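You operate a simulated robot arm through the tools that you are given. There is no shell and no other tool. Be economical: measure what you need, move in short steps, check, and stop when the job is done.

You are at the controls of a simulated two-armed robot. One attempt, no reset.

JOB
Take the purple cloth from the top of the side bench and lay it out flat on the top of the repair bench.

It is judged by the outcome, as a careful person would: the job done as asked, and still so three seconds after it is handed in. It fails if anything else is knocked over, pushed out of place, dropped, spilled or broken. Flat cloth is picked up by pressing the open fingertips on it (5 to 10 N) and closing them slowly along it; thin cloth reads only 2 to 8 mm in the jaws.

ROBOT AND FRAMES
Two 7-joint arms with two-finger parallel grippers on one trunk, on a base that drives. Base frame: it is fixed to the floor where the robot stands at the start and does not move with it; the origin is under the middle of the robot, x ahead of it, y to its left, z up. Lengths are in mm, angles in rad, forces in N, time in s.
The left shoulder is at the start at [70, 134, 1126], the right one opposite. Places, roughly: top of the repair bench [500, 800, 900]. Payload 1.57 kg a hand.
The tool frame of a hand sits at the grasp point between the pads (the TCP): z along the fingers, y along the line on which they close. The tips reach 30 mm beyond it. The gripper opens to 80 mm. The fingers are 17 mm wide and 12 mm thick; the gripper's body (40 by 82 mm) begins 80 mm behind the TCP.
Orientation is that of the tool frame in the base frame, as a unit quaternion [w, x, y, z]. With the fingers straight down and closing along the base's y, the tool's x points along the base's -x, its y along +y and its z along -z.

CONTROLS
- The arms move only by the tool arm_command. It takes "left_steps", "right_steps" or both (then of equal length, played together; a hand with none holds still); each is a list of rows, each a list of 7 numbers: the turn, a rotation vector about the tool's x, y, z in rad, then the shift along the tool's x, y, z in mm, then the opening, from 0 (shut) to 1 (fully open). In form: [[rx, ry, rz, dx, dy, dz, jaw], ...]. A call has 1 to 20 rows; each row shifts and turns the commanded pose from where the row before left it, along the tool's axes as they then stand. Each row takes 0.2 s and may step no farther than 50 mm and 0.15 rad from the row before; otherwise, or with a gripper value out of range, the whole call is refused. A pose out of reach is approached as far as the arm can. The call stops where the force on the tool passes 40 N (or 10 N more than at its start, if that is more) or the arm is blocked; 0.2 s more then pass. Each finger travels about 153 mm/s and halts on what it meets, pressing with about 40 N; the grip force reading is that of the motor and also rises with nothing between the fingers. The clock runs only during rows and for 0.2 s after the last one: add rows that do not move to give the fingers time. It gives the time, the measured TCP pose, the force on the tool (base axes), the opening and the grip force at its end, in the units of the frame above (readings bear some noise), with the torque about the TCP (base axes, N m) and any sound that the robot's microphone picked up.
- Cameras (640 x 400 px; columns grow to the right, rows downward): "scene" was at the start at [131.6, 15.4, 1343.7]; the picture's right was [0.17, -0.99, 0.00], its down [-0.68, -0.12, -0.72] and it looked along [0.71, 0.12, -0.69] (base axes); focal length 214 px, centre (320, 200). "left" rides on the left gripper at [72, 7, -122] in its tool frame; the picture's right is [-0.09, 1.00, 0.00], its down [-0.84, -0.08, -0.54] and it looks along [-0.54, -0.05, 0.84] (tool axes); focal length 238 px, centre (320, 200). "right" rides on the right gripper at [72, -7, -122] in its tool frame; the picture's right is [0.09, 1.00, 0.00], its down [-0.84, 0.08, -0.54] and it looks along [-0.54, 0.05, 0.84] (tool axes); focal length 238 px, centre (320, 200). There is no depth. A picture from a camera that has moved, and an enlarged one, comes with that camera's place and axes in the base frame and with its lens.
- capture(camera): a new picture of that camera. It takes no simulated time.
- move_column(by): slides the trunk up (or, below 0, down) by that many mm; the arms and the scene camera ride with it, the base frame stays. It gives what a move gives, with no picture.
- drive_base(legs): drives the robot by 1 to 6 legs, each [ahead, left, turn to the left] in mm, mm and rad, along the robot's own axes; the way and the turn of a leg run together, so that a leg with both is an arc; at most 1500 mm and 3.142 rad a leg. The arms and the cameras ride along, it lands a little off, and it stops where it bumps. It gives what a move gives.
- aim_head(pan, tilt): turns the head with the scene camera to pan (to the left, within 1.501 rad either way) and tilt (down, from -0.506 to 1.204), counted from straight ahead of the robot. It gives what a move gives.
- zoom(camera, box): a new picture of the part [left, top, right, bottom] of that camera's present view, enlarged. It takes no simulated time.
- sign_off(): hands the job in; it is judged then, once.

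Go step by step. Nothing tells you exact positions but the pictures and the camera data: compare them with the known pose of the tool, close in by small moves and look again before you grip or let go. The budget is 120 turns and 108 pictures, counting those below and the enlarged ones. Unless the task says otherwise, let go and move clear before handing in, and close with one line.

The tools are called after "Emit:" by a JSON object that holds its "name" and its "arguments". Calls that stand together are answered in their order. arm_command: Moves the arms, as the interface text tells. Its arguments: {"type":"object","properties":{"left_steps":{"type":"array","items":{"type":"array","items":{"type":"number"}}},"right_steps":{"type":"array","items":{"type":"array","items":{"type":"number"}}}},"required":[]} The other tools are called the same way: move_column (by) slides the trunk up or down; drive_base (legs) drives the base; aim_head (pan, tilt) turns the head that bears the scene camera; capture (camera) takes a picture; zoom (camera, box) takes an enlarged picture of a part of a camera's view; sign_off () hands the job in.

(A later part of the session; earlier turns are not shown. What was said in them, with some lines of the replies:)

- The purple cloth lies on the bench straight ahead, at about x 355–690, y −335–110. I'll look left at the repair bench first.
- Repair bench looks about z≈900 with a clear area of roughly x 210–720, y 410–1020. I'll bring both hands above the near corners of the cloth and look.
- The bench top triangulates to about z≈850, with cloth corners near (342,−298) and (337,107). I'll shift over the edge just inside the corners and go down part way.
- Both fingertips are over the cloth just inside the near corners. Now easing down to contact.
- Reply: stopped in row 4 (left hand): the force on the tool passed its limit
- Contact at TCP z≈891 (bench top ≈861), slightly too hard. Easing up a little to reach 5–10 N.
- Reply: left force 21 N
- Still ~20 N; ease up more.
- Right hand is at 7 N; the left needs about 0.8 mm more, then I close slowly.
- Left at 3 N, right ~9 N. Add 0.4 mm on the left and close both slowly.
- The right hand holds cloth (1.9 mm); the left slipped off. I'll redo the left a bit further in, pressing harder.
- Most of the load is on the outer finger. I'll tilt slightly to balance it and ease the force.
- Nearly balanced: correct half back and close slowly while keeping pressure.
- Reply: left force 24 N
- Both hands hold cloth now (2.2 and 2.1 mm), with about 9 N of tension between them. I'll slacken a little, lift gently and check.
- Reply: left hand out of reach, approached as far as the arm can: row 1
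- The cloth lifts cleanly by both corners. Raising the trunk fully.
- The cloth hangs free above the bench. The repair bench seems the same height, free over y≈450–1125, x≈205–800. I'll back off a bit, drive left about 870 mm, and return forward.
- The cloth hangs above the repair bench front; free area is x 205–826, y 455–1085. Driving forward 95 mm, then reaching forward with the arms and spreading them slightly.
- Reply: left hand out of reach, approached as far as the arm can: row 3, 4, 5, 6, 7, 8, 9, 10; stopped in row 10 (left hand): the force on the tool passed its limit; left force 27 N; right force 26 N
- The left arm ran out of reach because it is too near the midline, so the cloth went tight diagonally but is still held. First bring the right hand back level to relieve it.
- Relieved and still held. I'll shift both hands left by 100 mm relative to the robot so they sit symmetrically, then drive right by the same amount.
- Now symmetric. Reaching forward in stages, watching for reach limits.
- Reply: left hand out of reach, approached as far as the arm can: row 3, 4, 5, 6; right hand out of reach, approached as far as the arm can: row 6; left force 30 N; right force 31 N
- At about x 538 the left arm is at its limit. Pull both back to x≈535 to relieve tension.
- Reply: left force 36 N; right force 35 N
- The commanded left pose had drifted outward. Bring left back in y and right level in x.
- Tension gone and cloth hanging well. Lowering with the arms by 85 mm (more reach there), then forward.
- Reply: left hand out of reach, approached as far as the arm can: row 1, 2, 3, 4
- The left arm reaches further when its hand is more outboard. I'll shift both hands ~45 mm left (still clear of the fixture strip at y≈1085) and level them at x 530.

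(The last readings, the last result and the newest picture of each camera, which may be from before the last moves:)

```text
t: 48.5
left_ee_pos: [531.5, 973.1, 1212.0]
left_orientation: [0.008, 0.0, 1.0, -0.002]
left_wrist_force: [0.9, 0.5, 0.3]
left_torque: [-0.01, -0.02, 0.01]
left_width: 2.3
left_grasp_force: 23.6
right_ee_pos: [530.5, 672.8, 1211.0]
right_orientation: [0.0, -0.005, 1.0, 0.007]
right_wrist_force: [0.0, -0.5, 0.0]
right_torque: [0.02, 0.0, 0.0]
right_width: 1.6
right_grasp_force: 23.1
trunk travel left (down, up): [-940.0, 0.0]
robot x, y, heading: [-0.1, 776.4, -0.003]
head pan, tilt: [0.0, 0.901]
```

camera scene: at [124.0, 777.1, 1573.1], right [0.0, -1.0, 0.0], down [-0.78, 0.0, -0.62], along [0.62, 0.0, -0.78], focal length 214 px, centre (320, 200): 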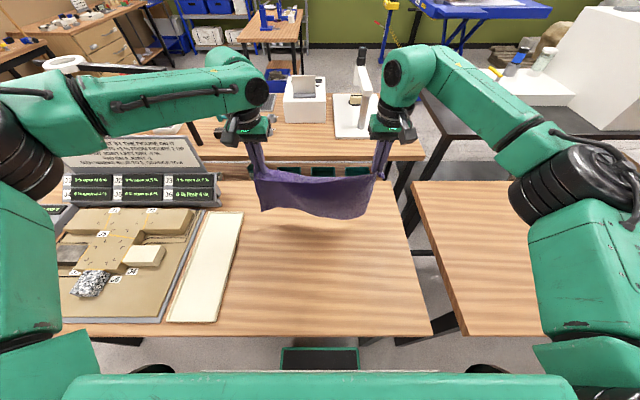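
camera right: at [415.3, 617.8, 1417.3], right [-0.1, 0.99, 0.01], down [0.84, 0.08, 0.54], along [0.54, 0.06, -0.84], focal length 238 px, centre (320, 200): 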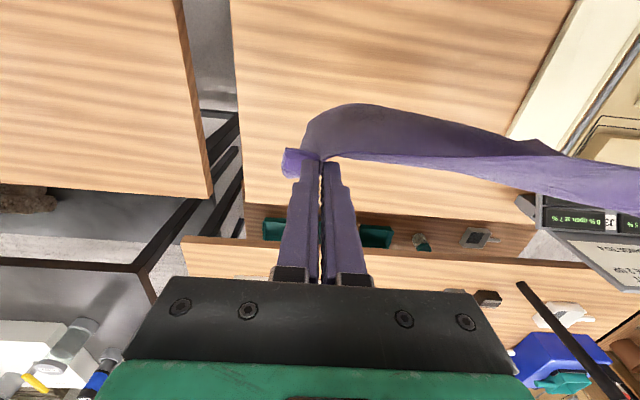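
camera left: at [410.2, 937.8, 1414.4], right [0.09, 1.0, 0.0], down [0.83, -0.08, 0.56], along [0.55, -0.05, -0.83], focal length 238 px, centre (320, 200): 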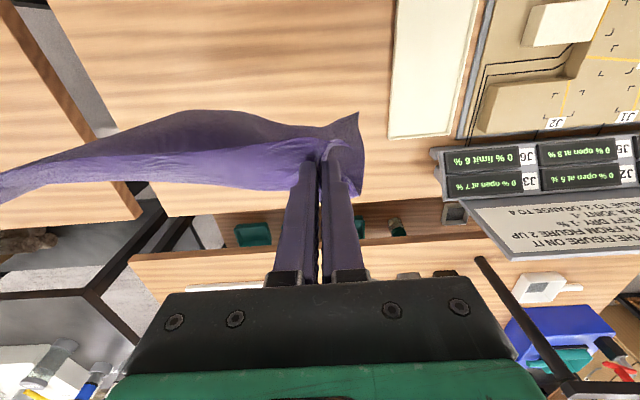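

Emit:
{"name": "arm_command", "arguments": {"left_steps": [[0, 0, 0, -10, 0, 0, 0], [0, 0, 0, -10, 0, 0, 0], [0, 0, 0, -10, 0, 0, 0], [0, 0, 0, 0, 0, 0, 0]], "right_steps": [[0, 0, 0, -10, 0, 0, 0], [0, 0, 0, -10, 0, 0, 0], [0, 0, 0, -10, 0, 0, 0], [0, 0, 0, 0, 0, 0, 0]]}}

Emit:
{"name": "capture", "arguments": {"camera": "scene"}}

```text
t: 49.5
left_ee_pos: [553.6, 973.7, 1211.8]
left_orientation: [0.009, 0.001, 1.0, -0.002]
left_wrist_force: [-1.0, 0.4, 0.5]
left_torque: [0.0, -0.01, 0.0]
left_width: 2.2
left_grasp_force: 23.5
left hand out of reach, approached as far as the arm can: row 3
right_ee_pos: [559.5, 673.0, 1210.3]
right_orientation: [0.001, -0.005, 1.0, 0.007]
right_wrist_force: [0.3, 0.3, 0.0]
right_torque: [0.03, -0.01, -0.01]
right_width: 1.8
right_grasp_force: 23.3
trunk travel left (down, up): [-940.0, 0.0]
robot x, y, heading: [-0.1, 777.0, -0.0]
head pan, tilt: [0.0, 0.901]
```

```text
83 pictures are left
camera scene: at [123.8, 777.0, 1573.2], right [0.0, -1.0, 0.0], down [-0.78, 0.0, -0.62], along [0.62, 0.0, -0.78], focal length 214 px, centre (320, 200)
```

scene: 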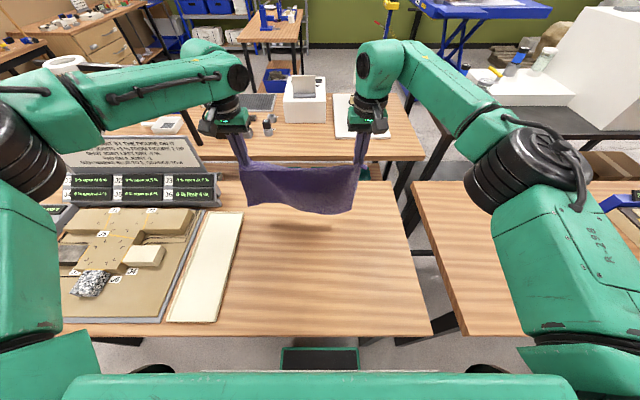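

x≈555 is enough (cloth would span about 270–560). Let it settle and look closely at the hanging cloth.

Emit:
{"name": "arm_command", "arguments": {"left_steps": [[0, 0, 0, 0, 0, 0, 0], [0, 0, 0, 0, 0, 0, 0], [0, 0, 0, 0, 0, 0, 0], [0, 0, 0, 0, 0, 0, 0]], "right_steps": [[0, 0, 0, 5, 0, 0, 0], [0, 0, 0, 0, 0, 0, 0], [0, 0, 0, 0, 0, 0, 0], [0, 0, 0, 0, 0, 0, 0]]}}

Emit:
{"name": "zoom", "arguments": {"camera": "scene", "box": [180, 80, 420, 230]}}

Emit:
{"name": "capture", "arguments": {"camera": "left"}}

```text
t: 50.5
left_ee_pos: [555.8, 974.1, 1212.5]
left_orientation: [0.009, 0.001, 1.0, -0.002]
left_wrist_force: [0.7, 0.2, 0.3]
left_torque: [0.01, -0.03, 0.01]
left_width: 2.1
left_grasp_force: 23.8
right_ee_pos: [555.8, 674.0, 1210.6]
right_orientation: [0.001, -0.006, 1.0, 0.007]
right_wrist_force: [-0.4, 0.2, -0.8]
right_torque: [0.01, 0.03, 0.0]
right_width: 1.6
right_grasp_force: 22.9
trunk travel left (down, up): [-940.0, 0.0]
robot x, y, heading: [2.9, 775.9, 0.001]
head pan, tilt: [0.0, 0.901]
```

```text
2.67 times, centred on (300, 155) of scene
camera zoom: at [124.5, 777.1, 1573.1], right [0.0, -1.0, 0.0], down [-0.78, 0.0, -0.62], along [0.62, 0.0, -0.78], focal length 572 px, centre (373, 320)
```

zoom: 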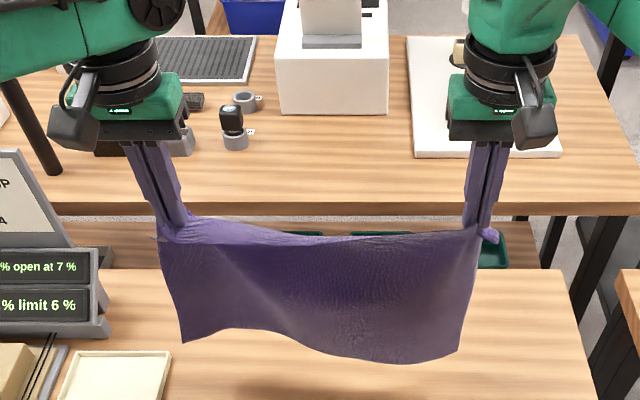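

```text
81 pictures are left
camera left: at [480.7, 982.7, 1333.6], right [0.09, 1.0, 0.0], down [0.83, -0.08, 0.56], along [0.56, -0.05, -0.83], focal length 238 px, centre (320, 200)
```

left: 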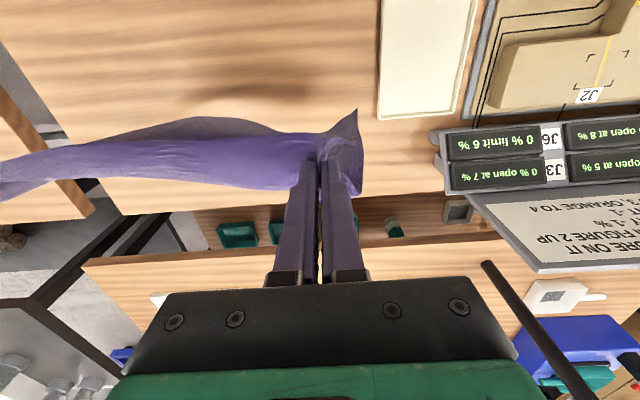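

Cloth hangs flat between the hands, lowest hem about z 935. Lowering 75 mm to bring the far hem just to the bench.

Emit:
{"name": "arm_command", "arguments": {"left_steps": [[0, 0, 0, 0, 0, 15, 0], [0, 0, 0, 0, 0, 15, 0], [0, 0, 0, 0, 0, 15, 0], [0, 0, 0, 0, 0, 15, 0], [0, 0, 0, 0, 0, 15, 0], [0, 0, 0, 0, 0, 0, 0]], "right_steps": [[0, 0, 0, 0, 0, 15, 0], [0, 0, 0, 0, 0, 15, 0], [0, 0, 0, 0, 0, 15, 0], [0, 0, 0, 0, 0, 15, 0], [0, 0, 0, 0, 0, 14, 0], [0, 0, 0, 0, 0, 0, 0]]}}

Emit:
{"name": "zoom", "arguments": {"camera": "scene", "box": [180, 130, 420, 280]}}

```text
t: 51.9
left_ee_pos: [542.3, 978.8, 1141.1]
left_orientation: [0.008, 0.001, 1.0, -0.003]
left_wrist_force: [1.2, -3.2, 0.3]
left_torque: [-0.11, -0.04, 0.01]
left_width: 2.1
left_grasp_force: 23.6
left hand out of reach, approached as far as the arm can: row 2, 3, 4, 5
right_ee_pos: [553.6, 675.1, 1135.8]
right_orientation: [0.001, -0.006, 1.0, 0.006]
right_wrist_force: [0.2, 2.5, -1.1]
right_torque: [0.1, -0.04, -0.05]
right_width: 1.9
right_grasp_force: 23.7
trunk travel left (down, up): [-940.0, 0.0]
robot x, y, heading: [-2.8, 774.2, 0.001]
head pan, tilt: [0.0, 0.901]
```

```text
2.67 times, centred on (300, 205) of scene
camera zoom: at [124.2, 777.1, 1573.1], right [0.0, -1.0, 0.0], down [-0.78, 0.0, -0.62], along [0.62, 0.0, -0.78], focal length 572 px, centre (373, 187)
```

zoom: 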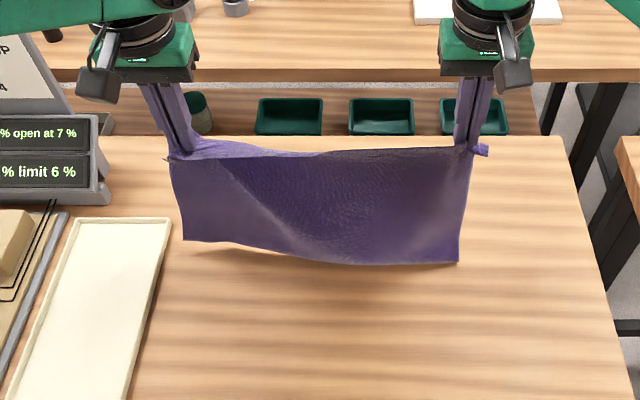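

The hem is reaching the bench (right side first). Begin laying: move down and back toward the robot diagonally, leveling the hands.

Emit:
{"name": "arm_command", "arguments": {"left_steps": [[0, 0, 0, 0, -1, 12, 0], [0, 0, 0, 6, -1, 12, 0], [0, 0, 0, 10, 0, 12, 0], [0, 0, 0, 12, 0, 12, 0], [0, 0, 0, 12, 0, 12, 0], [0, 0, 0, 12, 0, 12, 0], [0, 0, 0, 12, 0, 12, 0], [0, 0, 0, 12, 0, 12, 0], [0, 0, 0, 12, 0, 12, 0], [0, 0, 0, 0, 0, 0, 0]], "right_steps": [[0, 0, 0, 9, 0, 10, 0], [0, 0, 0, 8, 0, 10, 0], [0, 0, 0, 10, 0, 11, 0], [0, 0, 0, 12, 0, 12, 0], [0, 0, 0, 12, 0, 12, 0], [0, 0, 0, 12, 0, 12, 0], [0, 0, 0, 12, 0, 12, 0], [0, 0, 0, 12, 0, 12, 0], [0, 0, 0, 12, 0, 12, 0], [0, 0, 0, 0, 0, 0, 0]]}}

Emit:
{"name": "capture", "arguments": {"camera": "scene"}}

```text
t: 54.1
left_ee_pos: [451.8, 980.7, 1031.1]
left_orientation: [0.008, 0.001, 1.0, -0.002]
left_wrist_force: [-0.1, -4.4, -0.1]
left_torque: [-0.12, -0.01, 0.03]
left_width: 2.3
left_grasp_force: 23.5
left hand out of reach, approached as far as the arm can: row 1
right_ee_pos: [455.6, 671.8, 1032.7]
right_orientation: [0.001, -0.005, 1.0, 0.006]
right_wrist_force: [-1.1, 4.0, -0.6]
right_torque: [0.14, -0.02, -0.04]
right_width: 1.8
right_grasp_force: 23.2
trunk travel left (down, up): [-940.0, 0.0]
robot x, y, heading: [-2.4, 775.8, -0.0]
head pan, tilt: [0.0, 0.901]
```

```text
79 pictures are left
camera scene: at [124.4, 777.1, 1573.1], right [0.0, -1.0, 0.0], down [-0.78, 0.0, -0.62], along [0.62, 0.0, -0.78], focal length 214 px, centre (320, 200)
```

scene: 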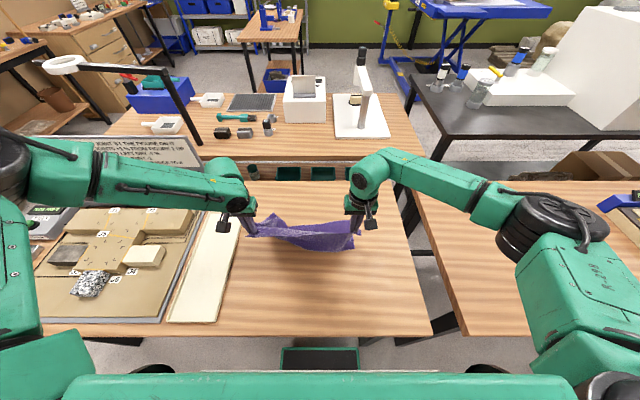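

Emit:
{"name": "zoom", "arguments": {"camera": "scene", "box": [180, 150, 420, 300]}}

Emit:
{"name": "capture", "arguments": {"camera": "left"}}

Emit:
{"name": "capture", "arguments": {"camera": "right"}}

```text
2.67 times, centred on (300, 225) of scene
camera zoom: at [124.4, 777.1, 1573.1], right [0.0, -1.0, 0.0], down [-0.78, 0.0, -0.62], along [0.62, 0.0, -0.78], focal length 572 px, centre (373, 133)
```

zoom: 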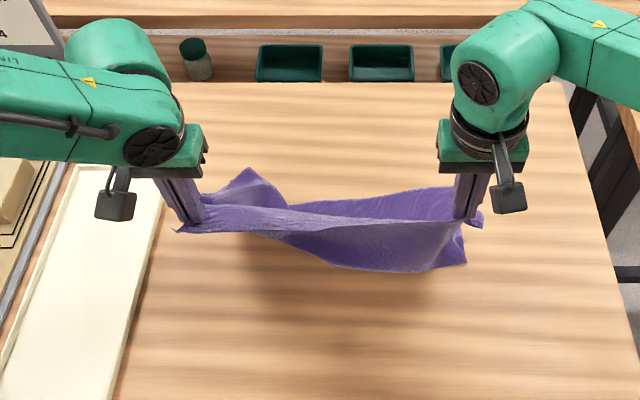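

```text
77 pictures are left
camera left: at [378.5, 988.6, 1153.6], right [0.09, 1.0, 0.0], down [0.83, -0.08, 0.56], along [0.55, -0.05, -0.83], focal length 238 px, centre (320, 200)
```

left: 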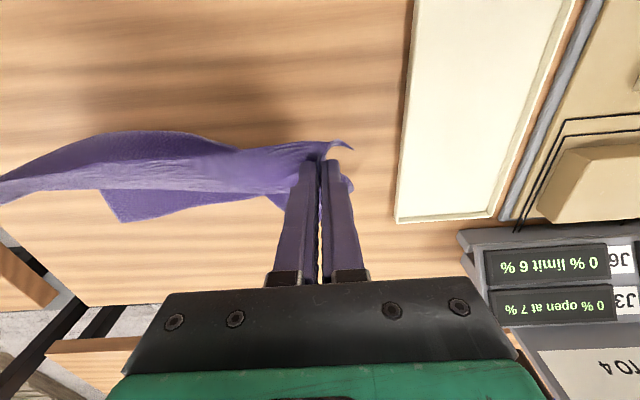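

```text
76 pictures are left
camera right: at [385.2, 664.8, 1155.7], right [-0.1, 0.99, 0.01], down [0.83, 0.08, 0.54], along [0.54, 0.07, -0.84], focal length 238 px, centre (320, 200)
```

right: 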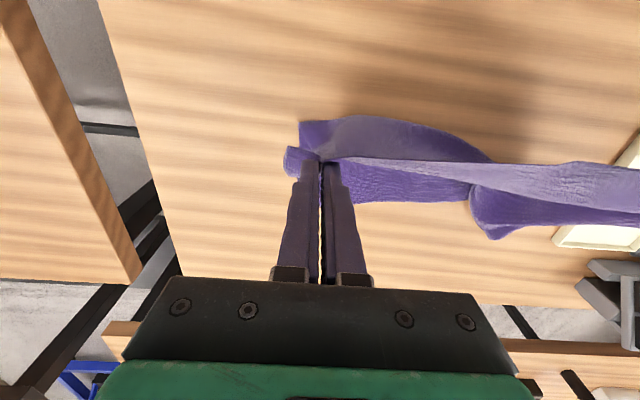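

The right part of the hem curled toward me. I want more forward room so I can drag the hem behind the hands; checking whether the base can go further under the bench.

Emit:
{"name": "aim_head", "arguments": {"pan": 0.0, "tilt": 1.2}}

Emit:
{"name": "capture", "arguments": {"camera": "scene"}}

```text
t: 54.9
left_ee_pos: [451.6, 980.5, 1031.7]
left_orientation: [0.007, 0.001, 1.0, -0.002]
left_wrist_force: [0.0, -4.5, 0.0]
left_torque: [-0.15, -0.01, 0.04]
left_width: 1.9
left_grasp_force: 24.0
right_ee_pos: [456.0, 673.2, 1032.0]
right_orientation: [0.001, -0.006, 1.0, 0.006]
right_wrist_force: [0.3, 3.8, 0.5]
right_torque: [0.13, -0.01, -0.06]
right_width: 1.6
right_grasp_force: 23.8
trunk travel left (down, up): [-940.0, 0.0]
robot x, y, heading: [-1.2, 777.9, 0.007]
head pan, tilt: [0.0, 1.201]
```

```text
75 pictures are left
camera scene: at [104.9, 777.1, 1553.3], right [0.0, -1.0, 0.0], down [-0.93, 0.0, -0.36], along [0.36, 0.0, -0.93], focal length 214 px, centre (320, 200)
```

scene: 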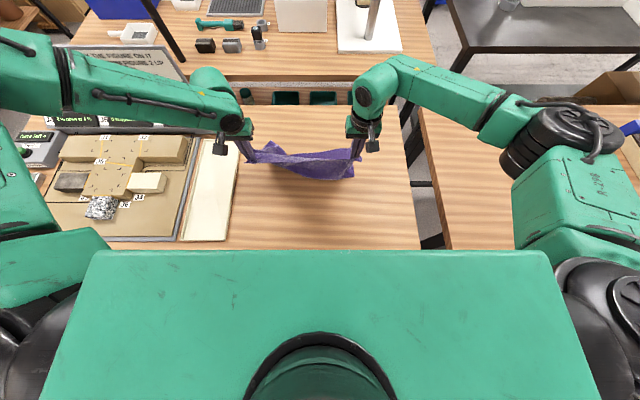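

No need to risk the base. Tilting the fingers forward gains reach: I'll tilt both hands ~0.3 rad, lift again and go forward.

Emit:
{"name": "arm_command", "arguments": {"left_steps": [[0, -0.15, 0, 0, -2, -5, 0], [0, -0.15, 0, 0, -2, -5, 0], [0, 0, 0, -11.6, 0, -10, 0], [0, 0, 0, -11.6, 0, -10, 0], [0, 0, 0, -11.6, 0, -10, 0], [0, 0, 0, -11.6, 0, -10, 0], [0, 0, 0, -11.6, 0, -10, 0], [0, 0, 0, -11.6, 0, -10, 0], [0, 0, 0, -11.6, 0, -10, 0], [0, 0, 0, -11.6, 0, -10, 0], [0, 0, 0, -11.6, 0, -10, 0], [0, 0, 0, -11.6, 0, -10, 0], [0, 0, 0, -11.6, 0, -10, 0], [0, 0, 0, 0, 0, 0, 0]], "right_steps": [[0, -0.15, 0, 0, 2, -5, 0], [0, -0.15, 0, 0, 2, -5, 0], [0, 0, 0, -11.6, 0, -10, 0], [0, 0, 0, -11.6, 0, -10, 0], [0, 0, 0, -11.6, 0, -10, 0], [0, 0, 0, -11.6, 0, -10, 0], [0, 0, 0, -11.6, 0, -10, 0], [0, 0, 0, -11.6, 0, -10, 0], [0, 0, 0, -11.6, 0, -10, 0], [0, 0, 0, -11.6, 0, -10, 0], [0, 0, 0, -11.6, 0, -10, 0], [0, 0, 0, -11.6, 0, -10, 0], [0, 0, 0, -11.6, 0, -10, 0], [0, 0, 0, 0, 0, 0, 0]]}}

Emit:
{"name": "aim_head", "arguments": {"pan": 0.0, "tilt": 0.9}}

Emit:
{"name": "capture", "arguments": {"camera": "scene"}}

```text
t: 57.9
left_ee_pos: [537.3, 975.0, 1187.0]
left_orientation: [0.157, 0.0, 0.988, -0.001]
left_wrist_force: [0.4, -0.7, 0.1]
left_torque: [-0.02, 0.0, 0.03]
left_width: 1.8
left_grasp_force: 23.8
right_ee_pos: [543.5, 676.6, 1186.0]
right_orientation: [0.151, -0.005, 0.988, 0.007]
right_wrist_force: [-0.1, 0.9, 0.3]
right_torque: [-0.03, 0.04, -0.03]
right_width: 1.4
right_grasp_force: 23.5
trunk travel left (down, up): [-940.0, 0.0]
robot x, y, heading: [-0.6, 776.2, -0.002]
head pan, tilt: [0.0, 1.201]
```

```text
t: 58.7
left_ee_pos: [537.4, 975.0, 1186.7]
left_orientation: [0.157, 0.002, 0.988, -0.002]
left_wrist_force: [-0.8, -0.2, 0.1]
left_torque: [0.0, -0.01, -0.01]
left_width: 2.2
left_grasp_force: 23.6
right_ee_pos: [543.7, 677.1, 1187.0]
right_orientation: [0.15, -0.004, 0.989, 0.007]
right_wrist_force: [0.1, 0.6, -0.1]
right_torque: [0.03, 0.03, -0.03]
right_width: 1.8
right_grasp_force: 23.8
trunk travel left (down, up): [-940.0, 0.0]
robot x, y, heading: [-3.9, 773.4, 0.004]
head pan, tilt: [0.0, 0.901]
```

```text
74 pictures are left
camera scene: at [124.2, 777.1, 1573.1], right [0.0, -1.0, 0.0], down [-0.78, 0.0, -0.62], along [0.62, 0.0, -0.78], focal length 214 px, centre (320, 200)
```

scene: 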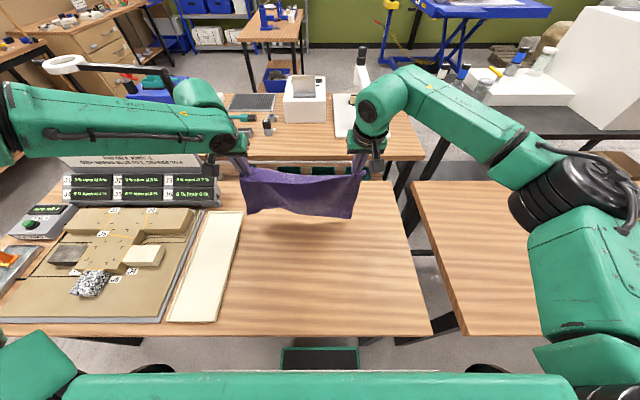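

Reach OK with the tilt. Continuing forward ~75 mm.

Emit:
{"name": "arm_command", "arguments": {"left_steps": [[0, 0, 0, -9.5, 0, 3.1, 0], [0, 0, 0, -9.5, 0, 3.1, 0], [0, 0, 0, -9.5, 0, 3.1, 0], [0, 0, 0, -9.5, 0, 3.1, 0], [0, 0, 0, -9.5, 0, 3.1, 0], [0, 0, 0, -9.5, 0, 3.1, 0], [0, 0, 0, -9.5, 0, 3.1, 0], [0, 0, 0, 0, 0, 0, 0]], "right_steps": [[0, 0, 0, -8.7, 0, 2.7, 0], [0, 0, 0, -8.7, 0, 2.7, 0], [0, 0, 0, -8.7, 0, 2.7, 0], [0, 0, 0, -8.7, 0, 2.7, 0], [0, 0, 0, -8.7, 0, 2.7, 0], [0, 0, 0, -8.7, 0, 2.7, 0], [0, 0, 0, -8.7, 0, 2.7, 0], [0, 0, 0, 0, 0, 0, 0]]}}

```text
t: 60.5
left_ee_pos: [608.6, 973.7, 1185.6]
left_orientation: [0.157, 0.002, 0.988, -0.001]
left_wrist_force: [-1.2, 0.0, -0.9]
left_torque: [-0.02, -0.01, 0.0]
left_width: 1.9
left_grasp_force: 23.4
right_ee_pos: [606.8, 678.4, 1187.2]
right_orientation: [0.15, -0.004, 0.989, 0.006]
right_wrist_force: [0.0, 0.0, 0.1]
right_torque: [0.01, -0.01, 0.03]
right_width: 1.7
right_grasp_force: 23.3
trunk travel left (down, up): [-940.0, 0.0]
robot x, y, heading: [-5.2, 774.8, 0.001]
head pan, tilt: [0.0, 0.901]
```

Now x≈608. Lower with the trunk until the hem brushes the bench.

Emit:
{"name": "move_column", "arguments": {"by": -62}}

Emit:
{"name": "zoom", "arguments": {"camera": "scene", "box": [180, 110, 420, 260]}}

Emit:
{"name": "capture", "arguments": {"camera": "left"}}

```text
t: 61.5
left_ee_pos: [607.9, 975.3, 1124.9]
left_orientation: [0.157, 0.001, 0.988, -0.002]
left_wrist_force: [0.0, -0.1, 0.0]
left_torque: [0.01, -0.02, 0.05]
left_width: 2.0
left_grasp_force: 23.5
right_ee_pos: [606.6, 677.7, 1126.1]
right_orientation: [0.151, -0.004, 0.989, 0.007]
right_wrist_force: [-0.5, 0.3, -0.1]
right_torque: [-0.02, -0.04, -0.04]
right_width: 1.7
right_grasp_force: 23.2
trunk travel left (down, up): [-878.0, 62.0]
robot x, y, heading: [-1.5, 776.7, -0.001]
head pan, tilt: [0.0, 0.901]
```

```text
2.67 times, centred on (300, 185) of scene
camera zoom: at [124.1, 777.1, 1511.1], right [0.0, -1.0, 0.0], down [-0.78, 0.0, -0.62], along [0.62, 0.0, -0.78], focal length 572 px, centre (373, 240)
```

zoom: 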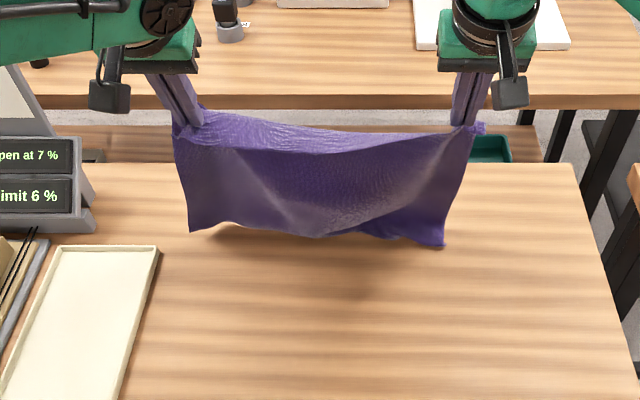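

```text
72 pictures are left
camera left: at [501.7, 983.0, 1219.2], right [0.09, 1.0, 0.03], down [0.63, -0.08, 0.78], along [0.77, -0.05, -0.63], focal length 238 px, centre (320, 200)
```

left: 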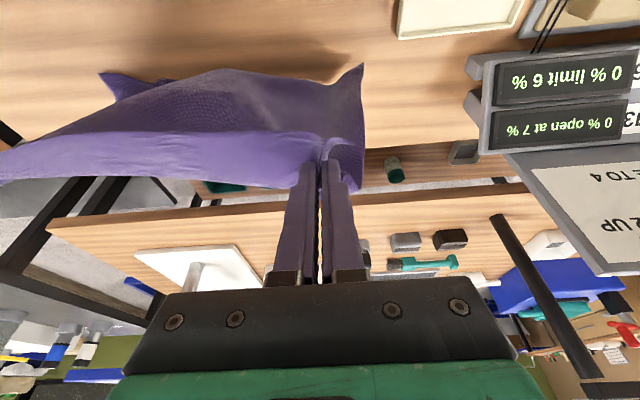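

Hem is just above the bench. Start dragging back while lowering slowly so the hem trails away from me.

Emit:
{"name": "arm_command", "arguments": {"left_steps": [[0, 0, 0, 11, 1, 1.8, 0], [0, 0, 0, 11, 1, 1.8, 0], [0, 0, 0, 11, 1, 1.8, 0], [0, 0, 0, 11, 0, 1.8, 0], [0, 0, 0, 11, 0, 1.8, 0], [0, 0, 0, 11, 0, 1.8, 0], [0, 0, 0, 11, 0, 1.8, 0], [0, 0, 0, 11, 0, 1.8, 0]], "right_steps": [[0, 0, 0, 11, -1, 1.8, 0], [0, 0, 0, 11, -1, 1.8, 0], [0, 0, 0, 11, -1, 1.8, 0], [0, 0, 0, 11, 0, 1.8, 0], [0, 0, 0, 11, 0, 1.8, 0], [0, 0, 0, 11, 0, 1.8, 0], [0, 0, 0, 11, 0, 1.8, 0], [0, 0, 0, 11, 0, 1.8, 0]]}}

Emit:
{"name": "zoom", "arguments": {"camera": "scene", "box": [180, 110, 420, 260]}}

Emit:
{"name": "capture", "arguments": {"camera": "left"}}

```text
t: 63.3
left_ee_pos: [530.1, 976.6, 1085.1]
left_orientation: [0.159, 0.001, 0.987, -0.002]
left_wrist_force: [-0.4, -1.1, -0.3]
left_torque: [-0.1, -0.02, 0.03]
left_width: 1.9
left_grasp_force: 23.9
right_ee_pos: [527.9, 673.3, 1085.3]
right_orientation: [0.151, -0.003, 0.989, 0.006]
right_wrist_force: [0.1, 2.1, 0.2]
right_torque: [0.09, -0.01, -0.02]
right_width: 1.6
right_grasp_force: 23.6
trunk travel left (down, up): [-878.0, 62.0]
robot x, y, heading: [-5.2, 775.5, -0.004]
head pan, tilt: [0.0, 0.901]
```

```text
2.67 times, centred on (300, 185) of scene
camera zoom: at [123.4, 777.0, 1511.2], right [0.0, -1.0, 0.0], down [-0.78, 0.0, -0.62], along [0.62, 0.0, -0.78], focal length 572 px, centre (373, 240)
```

zoom: 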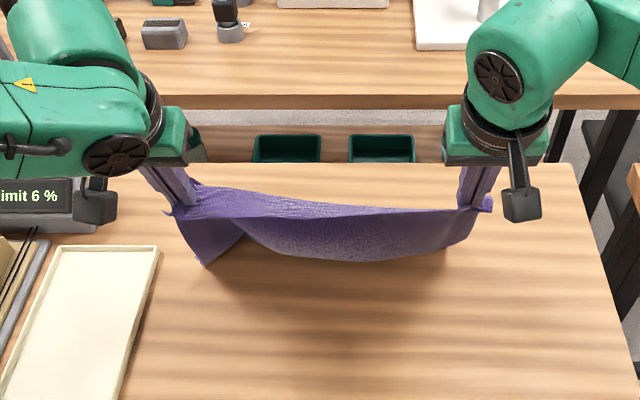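

```text
70 pictures are left
camera left: at [422.2, 985.9, 1179.0], right [0.09, 1.0, 0.03], down [0.63, -0.08, 0.78], along [0.78, -0.05, -0.63], focal length 238 px, centre (320, 200)
```

left: 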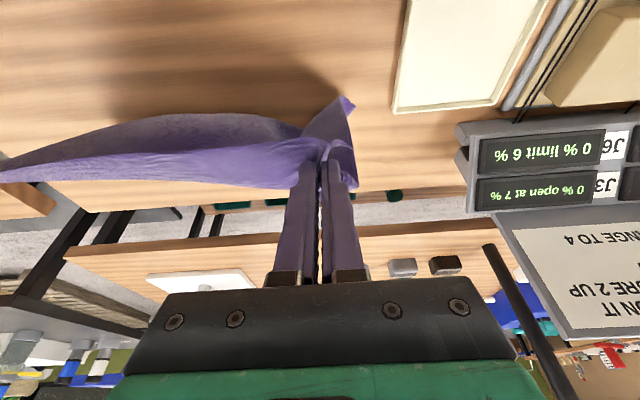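

The cloth is landing with the hem at x≈595 and trailing. Continue back and down, straightening the tilt.

Emit:
{"name": "arm_command", "arguments": {"left_steps": [[0, 0.015, 0, 13.8, 0, 5.5, 0], [0, 0.015, 0, 13.8, 0, 5.5, 0], [0, 0.015, 0, 13.8, 0, 5.7, 0], [0, 0.015, 0, 13.8, 0, 5.8, 0], [0, 0.015, 0, 13.8, 0, 6, 0], [0, 0.015, 0, 13.8, 0, 6, 0], [0, 0.015, 0, 13.8, 0, 6.2, 0], [0, 0.015, 0, 13.8, 0, 6.4, 0]], "right_steps": [[0, 0.015, 0, 13.8, 0, 5.5, 0], [0, 0.015, 0, 13.8, 0, 5.5, 0], [0, 0.015, 0, 13.8, 0, 5.7, 0], [0, 0.015, 0, 13.8, 0, 5.8, 0], [0, 0.015, 0, 13.8, 0, 6, 0], [0, 0.015, 0, 13.8, 0, 6, 0], [0, 0.015, 0, 13.8, 0, 6.2, 0], [0, 0.015, 0, 13.8, 0, 6.4, 0]]}}

Emit:
{"name": "zoom", "arguments": {"camera": "scene", "box": [180, 130, 420, 280]}}

Emit:
{"name": "capture", "arguments": {"camera": "right"}}

```text
t: 65.1
left_ee_pos: [433.2, 975.6, 1008.3]
left_orientation: [0.099, 0.001, 0.995, -0.001]
left_wrist_force: [0.0, -0.4, -0.3]
left_torque: [-0.01, -0.03, 0.03]
left_width: 1.7
left_grasp_force: 24.0
right_ee_pos: [431.6, 675.7, 1012.6]
right_orientation: [0.091, -0.005, 0.996, 0.007]
right_wrist_force: [-0.5, -0.2, -0.5]
right_torque: [-0.01, -0.02, -0.05]
right_width: 1.5
right_grasp_force: 23.3
trunk travel left (down, up): [-878.0, 62.0]
robot x, y, heading: [-3.6, 773.3, -0.002]
head pan, tilt: [0.0, 0.901]
```

```text
2.67 times, centred on (300, 205) of scene
camera zoom: at [123.6, 777.1, 1511.2], right [0.0, -1.0, 0.0], down [-0.78, 0.0, -0.62], along [0.62, 0.0, -0.78], focal length 572 px, centre (373, 187)
```

zoom: 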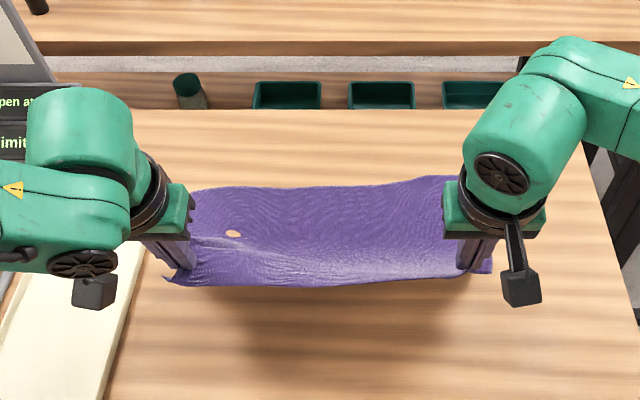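

```text
68 pictures are left
camera right: at [339.7, 666.9, 1120.6], right [-0.1, 0.99, -0.01], down [0.72, 0.08, 0.68], along [0.68, 0.07, -0.73], focal length 238 px, centre (320, 200)
```

right: 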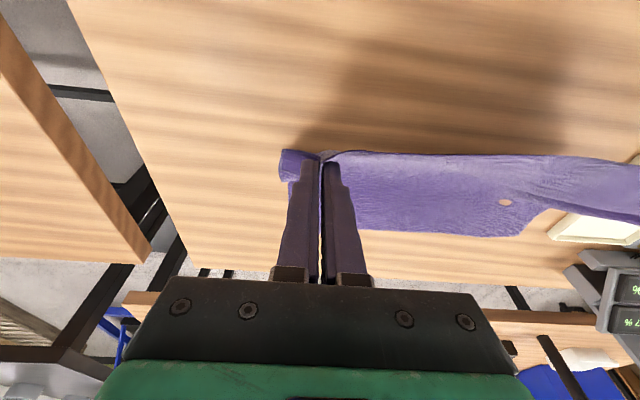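

The cloth is trailing nicely, far hem at x≈640. Continue to just above the bench.

Emit:
{"name": "arm_command", "arguments": {"left_steps": [[0, 0.019, 0, 10.8, 0, 9.2, 0], [0, 0.019, 0, 10.6, 0, 9.4, 0], [0, 0.019, 0, 10.4, 0, 9.6, 0], [0, 0.019, 0, 10.2, 0, 9.8, 0], [0, 0.019, 0, 10, 0, 10, 0], [0, 0.019, 0, 9.8, 0, 10.2, 0], [0, 0.019, 0, 9.6, 0, 10.4, 0], [0, 0.019, 0, 9.4, 0, 10.6, 0], [0, 0.019, 0, 9.2, 0, 10.8, 0], [0, 0, 0, 0, 0, 0, 0]], "right_steps": [[0, 0.019, 0, 10.8, 0, 9.6, 0], [0, 0.019, 0, 10.6, 0, 9.8, 0], [0, 0.019, 0, 10.4, 0, 10, 0], [0, 0.019, 0, 10.2, 0, 10.2, 0], [0, 0.019, 0, 10, 0, 10.4, 0], [0, 0.019, 0, 9.8, 0, 10.6, 0], [0, 0.019, 0, 9.6, 0, 10.8, 0], [0, 0.019, 0, 9.4, 0, 11, 0], [0, 0.019, 0, 9.2, 0, 11.2, 0], [0, 0, 0, 0, 0, 0, 0]]}}

Emit:
{"name": "zoom", "arguments": {"camera": "scene", "box": [180, 150, 420, 300]}}

Emit:
{"name": "capture", "arguments": {"camera": "right"}}

Emit:
{"name": "capture", "arguments": {"camera": "left"}}

```text
t: 67.3
left_ee_pos: [354.6, 978.5, 908.1]
left_orientation: [0.012, 0.001, 1.0, -0.002]
left_wrist_force: [-0.4, 0.0, 0.1]
left_torque: [0.03, -0.05, 0.01]
left_width: 1.9
left_grasp_force: 23.2
right_ee_pos: [352.6, 675.7, 908.5]
right_orientation: [0.005, -0.005, 1.0, 0.006]
right_wrist_force: [0.5, 1.2, -0.3]
right_torque: [0.0, 0.02, 0.01]
right_width: 2.0
right_grasp_force: 23.6
trunk travel left (down, up): [-878.0, 62.0]
robot x, y, heading: [-0.4, 775.8, -0.001]
head pan, tilt: [0.0, 0.901]
```

```text
2.67 times, centred on (300, 225) of scene
camera zoom: at [124.2, 777.2, 1511.1], right [0.0, -1.0, 0.0], down [-0.78, 0.0, -0.62], along [0.62, 0.0, -0.78], focal length 572 px, centre (373, 133)
```

zoom: 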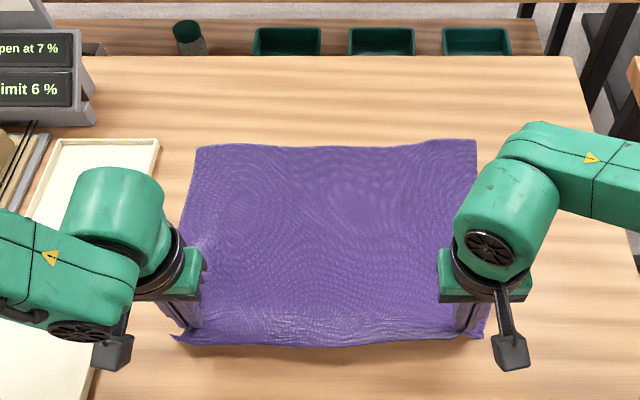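

```text
66 pictures are left
camera right: at [280.3, 667.0, 1031.5], right [-0.1, 0.99, 0.01], down [0.83, 0.08, 0.55], along [0.55, 0.07, -0.83], focal length 238 px, centre (320, 200)
```

right: 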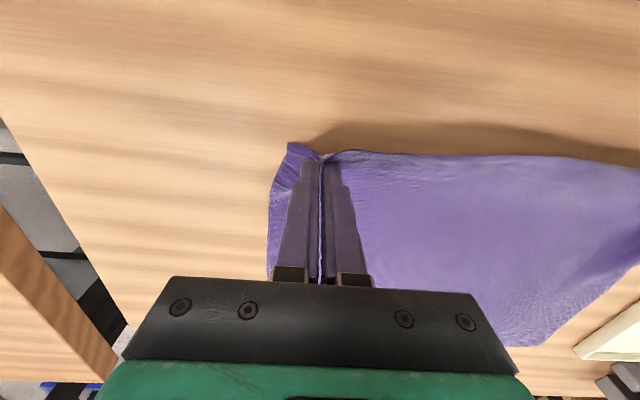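

```text
65 pictures are left
camera left: at [280.2, 986.0, 1029.4], right [0.09, 1.0, 0.0], down [0.82, -0.08, 0.56], along [0.56, -0.05, -0.83], focal length 238 px, centre (320, 200)
```

left: 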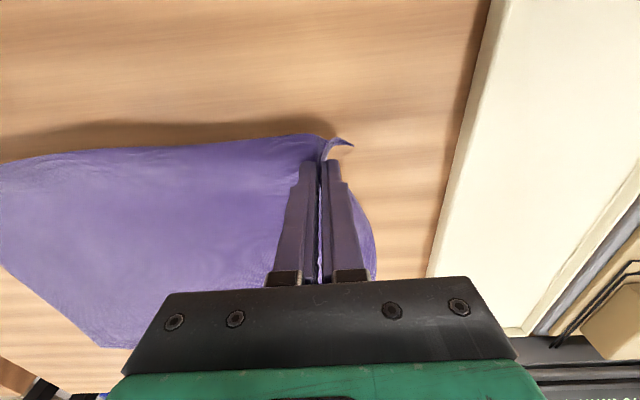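

The cloth is laid out flat, only the near edge still held. Lower to the bench with a slight pull back.

Emit:
{"name": "arm_command", "arguments": {"left_steps": [[0, 0, 0, 3, 0, 5, 0], [0, 0, 0, 3, 0, 4, 0], [0, 0, 0, 3, 0, 3, 0], [0, 0, 0, 0, 0, 2, 0], [0, 0, 0, 0, 0, 0, 0]], "right_steps": [[0, 0, 0, 3, 0, 5, 0], [0, 0, 0, 3, 0, 4, 0], [0, 0, 0, 3, 0, 3, 0], [0, 0, 0, 0, 0, 2, 0], [0, 0, 0, 0, 0, 0, 0]]}}

```text
t: 68.5
left_ee_pos: [347.1, 978.8, 894.8]
left_orientation: [0.013, 0.0, 1.0, -0.002]
left_wrist_force: [-0.4, -1.6, 0.7]
left_torque: [-0.04, -0.02, 0.0]
left_width: 1.9
left_grasp_force: 23.8
right_ee_pos: [342.8, 675.1, 895.7]
right_orientation: [0.005, -0.005, 1.0, 0.005]
right_wrist_force: [-0.3, 0.6, 0.8]
right_torque: [0.04, -0.02, -0.05]
right_width: 1.7
right_grasp_force: 23.2
trunk travel left (down, up): [-878.0, 62.0]
robot x, y, heading: [-5.1, 776.5, -0.003]
head pan, tilt: [0.0, 0.901]
```

Emit:
{"name": "arm_command", "arguments": {"left_steps": [[0, 0, 0, 1, 0, 1.5, 0], [0, 0, 0, 1, 0, 1, 0], [0, 0, 0, 0, 0, 0, 0]], "right_steps": [[0, 0, 0, 1, 0, 1.5, 0], [0, 0, 0, 1, 0, 1, 0], [0, 0, 0, 0, 0, 0, 0]]}}

```text
t: 69.3
left_ee_pos: [345.5, 979.3, 894.2]
left_orientation: [0.013, 0.001, 1.0, -0.002]
left_wrist_force: [0.0, -1.4, 1.1]
left_torque: [-0.06, 0.0, -0.01]
left_width: 2.0
left_grasp_force: 24.1
right_ee_pos: [341.7, 675.3, 893.6]
right_orientation: [0.006, -0.006, 1.0, 0.006]
right_wrist_force: [2.8, 1.0, 10.3]
right_torque: [0.05, 0.01, -0.03]
right_width: 1.7
right_grasp_force: 23.3
trunk travel left (down, up): [-878.0, 62.0]
robot x, y, heading: [-2.4, 774.1, 0.003]
head pan, tilt: [0.0, 0.901]
```

Right is in contact at 10 N; ease it up, bring the left to contact, then open slowly so the fingers spread the pinch flat.

Emit:
{"name": "arm_command", "arguments": {"left_steps": [[0, 0, 0, 0, 0, 1.2, 0], [0, 0, 0, 0, 0, 0, 0]], "right_steps": [[0, 0, 0, 0, 0, -0.5, 0], [0, 0, 0, 0, 0, 0, 0]]}}

```text
t: 69.9
left_ee_pos: [343.8, 980.6, 893.3]
left_orientation: [0.013, 0.001, 1.0, -0.002]
left_wrist_force: [-0.1, -2.4, 0.7]
left_torque: [-0.11, -0.01, 0.03]
left_width: 2.0
left_grasp_force: 24.1
left hand out of reach, approached as far as the arm can: row 1
right_ee_pos: [340.4, 674.5, 894.2]
right_orientation: [0.006, -0.006, 1.0, 0.007]
right_wrist_force: [2.0, 3.5, 9.5]
right_torque: [0.09, 0.02, -0.02]
right_width: 1.6
right_grasp_force: 23.6
trunk travel left (down, up): [-878.0, 62.0]
robot x, y, heading: [0.5, 771.8, -0.002]
head pan, tilt: [0.0, 0.901]
```

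Left arm is at its low limit; use the trunk for the last couple of mm (raise right 2 mm first).

Emit:
{"name": "arm_command", "arguments": {"right_steps": [[0, 0, 0, 0, 0, -2, 0], [0, 0, 0, 0, 0, 0, 0]]}}

Emit:
{"name": "move_column", "arguments": {"by": -2}}

```text
t: 70.5
left_ee_pos: [344.2, 979.4, 893.9]
left_orientation: [0.012, 0.0, 1.0, -0.002]
left_wrist_force: [0.0, -4.0, 0.8]
left_torque: [-0.11, -0.01, -0.01]
left_width: 2.1
left_grasp_force: 23.9
right_ee_pos: [342.1, 673.7, 896.0]
right_orientation: [0.005, -0.005, 1.0, 0.005]
right_wrist_force: [-0.1, 2.1, 0.0]
right_torque: [0.11, 0.04, 0.01]
right_width: 1.7
right_grasp_force: 23.9
trunk travel left (down, up): [-878.0, 62.0]
robot x, y, heading: [0.9, 773.7, -0.005]
head pan, tilt: [0.0, 0.901]
```

```text
t: 71.0
left_ee_pos: [344.3, 980.0, 891.9]
left_orientation: [0.013, 0.001, 1.0, -0.002]
left_wrist_force: [-0.8, -3.7, 0.3]
left_torque: [-0.1, -0.03, -0.01]
left_width: 1.8
left_grasp_force: 23.6
right_ee_pos: [341.7, 674.3, 893.1]
right_orientation: [0.005, -0.005, 1.0, 0.007]
right_wrist_force: [0.4, 2.0, 4.6]
right_torque: [0.05, 0.05, -0.02]
right_width: 1.8
right_grasp_force: 23.5
trunk travel left (down, up): [-876.0, 64.0]
robot x, y, heading: [-0.3, 777.0, 0.002]
head pan, tilt: [0.0, 0.901]
```

Emit:
{"name": "arm_command", "arguments": {"right_steps": [[0, 0, 0, 0, 0, -1, 0], [0, 0, 0, 0, 0, 0, 0]]}}

Emit:
{"name": "move_column", "arguments": {"by": -1.2}}

Emit:
{"name": "arm_command", "arguments": {"left_steps": [[0, 0, 0, 0, 0, 0, 0.04], [0, 0, 0, 0, 0, 0, 0.08], [0, 0, 0, 0, 0, 0, 0.12], [0, 0, 0, 0, 0, 0, 0.16], [0, 0, 0, 0, 0, 0, 0.2], [0, 0, 0, 0, 0, 0, 0.24], [0, 0, 0, 0, 0, 0, 0.28], [0, 0, 0, 0, 0, 0, 0.32], [0, 0, 0, 0, 0, 0, 0.36], [0, 0, 0, 0, 0, 0, 0.4], [0, 0, 0, 0, 0, 0, 0.4]], "right_steps": [[0, 0, 0, 0, 0, 0, 0.04], [0, 0, 0, 0, 0, 0, 0.08], [0, 0, 0, 0, 0, 0, 0.12], [0, 0, 0, 0, 0, 0, 0.16], [0, 0, 0, 0, 0, 0, 0.2], [0, 0, 0, 0, 0, 0, 0.24], [0, 0, 0, 0, 0, 0, 0.28], [0, 0, 0, 0, 0, 0, 0.32], [0, 0, 0, 0, 0, 0, 0.36], [0, 0, 0, 0, 0, 0, 0.4], [0, 0, 0, 0, 0, 0, 0.4]]}}

Emit:
{"name": "capture", "arguments": {"camera": "right"}}

Emit:
{"name": "capture", "arguments": {"camera": "left"}}

```text
t: 71.6
left_ee_pos: [344.2, 979.4, 892.2]
left_orientation: [0.013, 0.001, 1.0, -0.002]
left_wrist_force: [-0.4, -2.9, 0.7]
left_torque: [-0.07, -0.04, 0.0]
left_width: 2.0
left_grasp_force: 23.6
right_ee_pos: [341.6, 674.5, 893.9]
right_orientation: [0.005, -0.006, 1.0, 0.005]
right_wrist_force: [-0.7, 2.3, 0.7]
right_torque: [0.08, 0.03, -0.03]
right_width: 1.8
right_grasp_force: 23.3
trunk travel left (down, up): [-876.0, 64.0]
robot x, y, heading: [1.7, 776.6, 0.0]
head pan, tilt: [0.0, 0.901]
```

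```text
t: 72.1
left_ee_pos: [345.5, 979.7, 890.9]
left_orientation: [0.014, 0.0, 1.0, -0.002]
left_wrist_force: [0.3, -0.5, 11.5]
left_torque: [-0.02, 0.01, 0.03]
left_width: 1.8
left_grasp_force: 24.0
right_ee_pos: [341.1, 673.1, 893.7]
right_orientation: [0.005, -0.006, 1.0, 0.006]
right_wrist_force: [0.6, 3.3, 0.7]
right_torque: [0.08, -0.01, -0.03]
right_width: 1.9
right_grasp_force: 23.4
trunk travel left (down, up): [-875.0, 65.0]
robot x, y, heading: [-1.7, 776.4, -0.003]
head pan, tilt: [0.0, 0.901]
```

```text
t: 74.5
left_ee_pos: [343.2, 978.2, 892.3]
left_orientation: [0.014, 0.0, 1.0, -0.001]
left_wrist_force: [-0.7, -0.9, 13.9]
left_torque: [0.09, 0.11, -0.01]
left_width: 28.9
left_grasp_force: 0.0
right_ee_pos: [341.3, 672.7, 893.7]
right_orientation: [0.006, -0.005, 1.0, 0.006]
right_wrist_force: [-0.3, -0.3, -0.6]
right_torque: [-0.03, 0.0, -0.02]
right_width: 32.1
right_grasp_force: 0.0
trunk travel left (down, up): [-875.0, 65.0]
robot x, y, heading: [-1.4, 778.1, -0.001]
head pan, tilt: [0.0, 0.901]
```

```text
64 pictures are left
camera right: at [268.9, 665.3, 1016.4], right [-0.1, 0.99, 0.01], down [0.83, 0.08, 0.55], along [0.55, 0.07, -0.83], focal length 238 px, centre (320, 200)
```

right: 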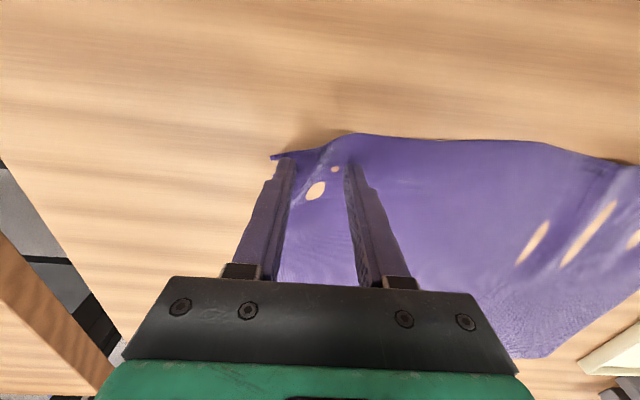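

```text
63 pictures are left
camera left: at [268.4, 986.8, 1012.6], right [0.09, 1.0, 0.0], down [0.82, -0.08, 0.56], along [0.56, -0.05, -0.83], focal length 238 px, centre (320, 200)
```

left: 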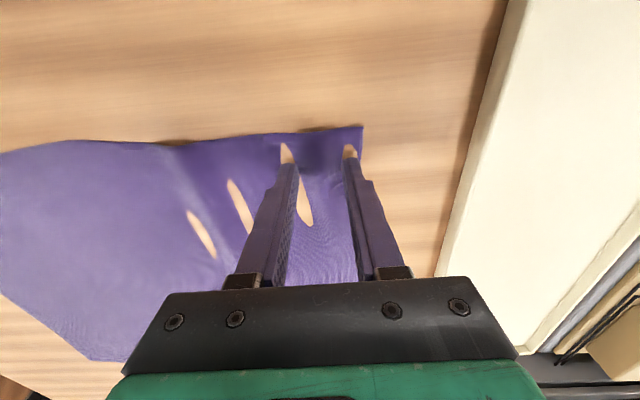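

Released, pinches mostly spread. Lift both hands straight up and look.

Emit:
{"name": "arm_command", "arguments": {"left_steps": [[0, 0, 0, 0, 0, -2, 0.4], [0, 0, 0, 0, 0, -5, 0.4], [0, 0, 0, 0, 0, -15, 0.4], [0, 0, 0, 0, 0, -30, 0.4], [0, 0, 0, 0, 0, -40, 0.4], [0, 0, 0, 0, 0, 0, 0.4]], "right_steps": [[0, 0, 0, 0, 0, -2, 0.4], [0, 0, 0, 0, 0, -5, 0.4], [0, 0, 0, 0, 0, -15, 0.4], [0, 0, 0, 0, 0, -30, 0.4], [0, 0, 0, 0, 0, -40, 0.4], [0, 0, 0, 0, 0, 0, 0.4]]}}

Emit:
{"name": "capture", "arguments": {"camera": "right"}}

Emit:
{"name": "capture", "arguments": {"camera": "left"}}

Emit:
{"name": "zoom", "arguments": {"camera": "scene", "box": [180, 150, 420, 300]}}

```text
t: 75.9
left_ee_pos: [343.7, 979.5, 982.2]
left_orientation: [0.013, 0.0, 1.0, -0.002]
left_wrist_force: [0.9, -0.4, 1.0]
left_torque: [0.0, 0.01, -0.01]
left_width: 31.9
left_grasp_force: 0.2
right_ee_pos: [340.3, 674.9, 985.9]
right_orientation: [0.005, -0.006, 1.0, 0.006]
right_wrist_force: [0.2, 0.6, 0.7]
right_torque: [0.01, 0.03, -0.01]
right_width: 32.0
right_grasp_force: 0.0
trunk travel left (down, up): [-875.0, 65.0]
robot x, y, heading: [-5.3, 774.8, 0.001]
head pan, tilt: [0.0, 0.901]
```

```text
62 pictures are left
camera right: at [269.2, 666.6, 1108.4], right [-0.1, 0.99, 0.01], down [0.83, 0.08, 0.55], along [0.55, 0.07, -0.83], focal length 238 px, centre (320, 200)
```

right: 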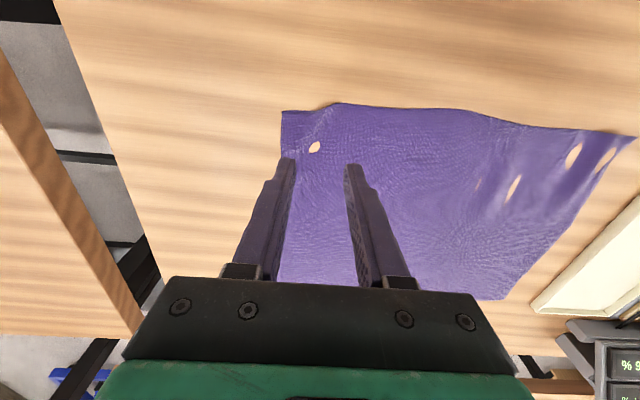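

```text
61 pictures are left
camera left: at [267.9, 988.4, 1104.1], right [0.09, 1.0, 0.0], down [0.82, -0.08, 0.56], along [0.56, -0.05, -0.83], focal length 238 px, centre (320, 200)
```

left: 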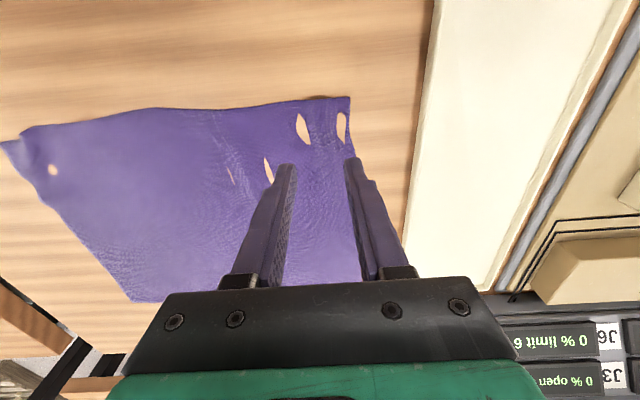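

```text
2.67 times, centred on (300, 225) of scene
camera zoom: at [124.9, 777.0, 1507.8], right [0.0, -1.0, 0.0], down [-0.78, 0.0, -0.62], along [0.62, 0.0, -0.78], focal length 572 px, centre (373, 133)
```

zoom: 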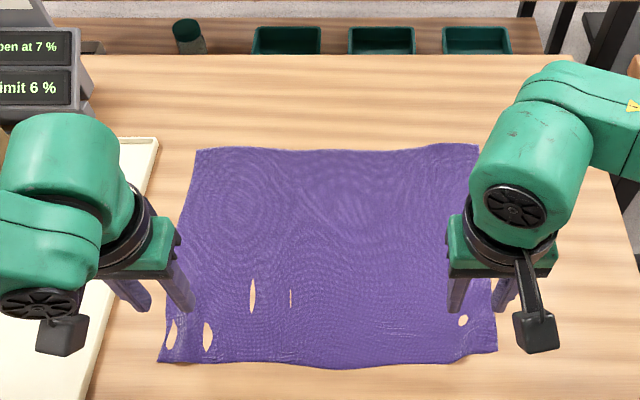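

The cloth lies flat and square, with all corners out. Raise the hands clear and take a last look.

Emit:
{"name": "arm_command", "arguments": {"left_steps": [[0, 0, 0, 0, 0, -40, 0.4], [0, 0, 0, 0, 0, -40, 0.4], [0, 0, 0, 0, 0, -40, 0.4], [0, 0, 0, 0, 0, -40, 0.4], [0, 0, 0, 10, 0, 0, 0.4], [0, 0, 0, 0, 0, 0, 0.4]], "right_steps": [[0, 0, 0, 0, 0, -40, 0.4], [0, 0, 0, 0, 0, -40, 0.4], [0, 0, 0, 0, 0, -40, 0.4], [0, 0, 0, 0, 0, -40, 0.4], [0, 0, 0, 10, -40, 0, 0.4], [0, 0, 0, 0, 0, 0, 0.4]]}}

Emit:
{"name": "capture", "arguments": {"camera": "scene"}}

Emit:
{"name": "capture", "arguments": {"camera": "left"}}

```text
t: 77.3
left_ee_pos: [332.9, 979.9, 1143.1]
left_orientation: [0.012, 0.001, 1.0, -0.001]
left_wrist_force: [-0.1, -0.2, -0.2]
left_torque: [-0.02, 0.04, 0.02]
left_width: 32.0
left_grasp_force: 0.1
left hand out of reach, approached as far as the arm can: row 2
right_ee_pos: [329.2, 628.9, 1144.1]
right_orientation: [0.005, -0.005, 1.0, 0.007]
right_wrist_force: [-1.0, -0.2, 0.4]
right_torque: [-0.04, -0.02, -0.04]
right_width: 32.0
right_grasp_force: 0.0
trunk travel left (down, up): [-875.0, 65.0]
robot x, y, heading: [0.7, 774.6, -0.002]
head pan, tilt: [0.0, 0.901]
```

```text
59 pictures are left
camera scene: at [124.4, 775.4, 1507.9], right [0.0, -1.0, 0.0], down [-0.78, 0.0, -0.62], along [0.62, 0.0, -0.78], focal length 214 px, centre (320, 200)
```

scene: 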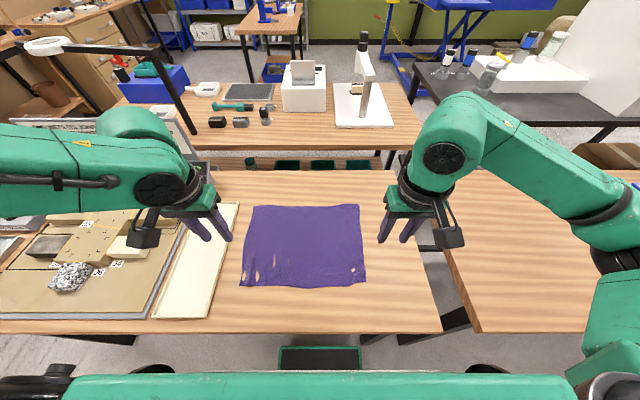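

```text
58 pictures are left
camera left: at [257.7, 987.6, 1264.5], right [0.09, 1.0, 0.0], down [0.82, -0.08, 0.56], along [0.56, -0.05, -0.83], focal length 238 px, centre (320, 200)
```

left: 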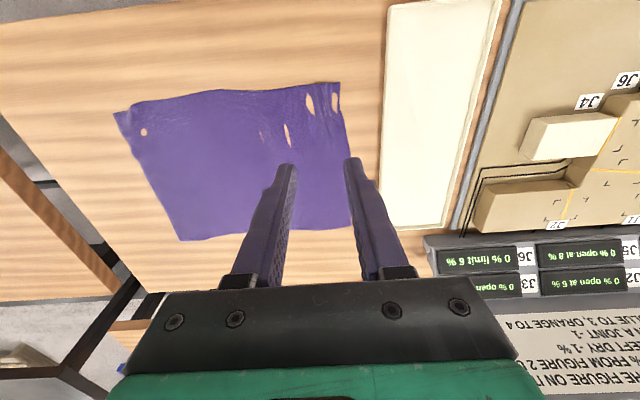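

The cloth lies flat on the repair bench, nothing else has been moved, and both hands are clear. Handing in.

Emit:
{"name": "sign_off", "arguments": {}}

```text
The job is handed in.
```

The purple cloth is laid out flat on top of the repair bench, with all four corners out. A few light creases remain along the near edge where I gripped it. Nothing else was disturbed, and I handed the job in with both hands clear.
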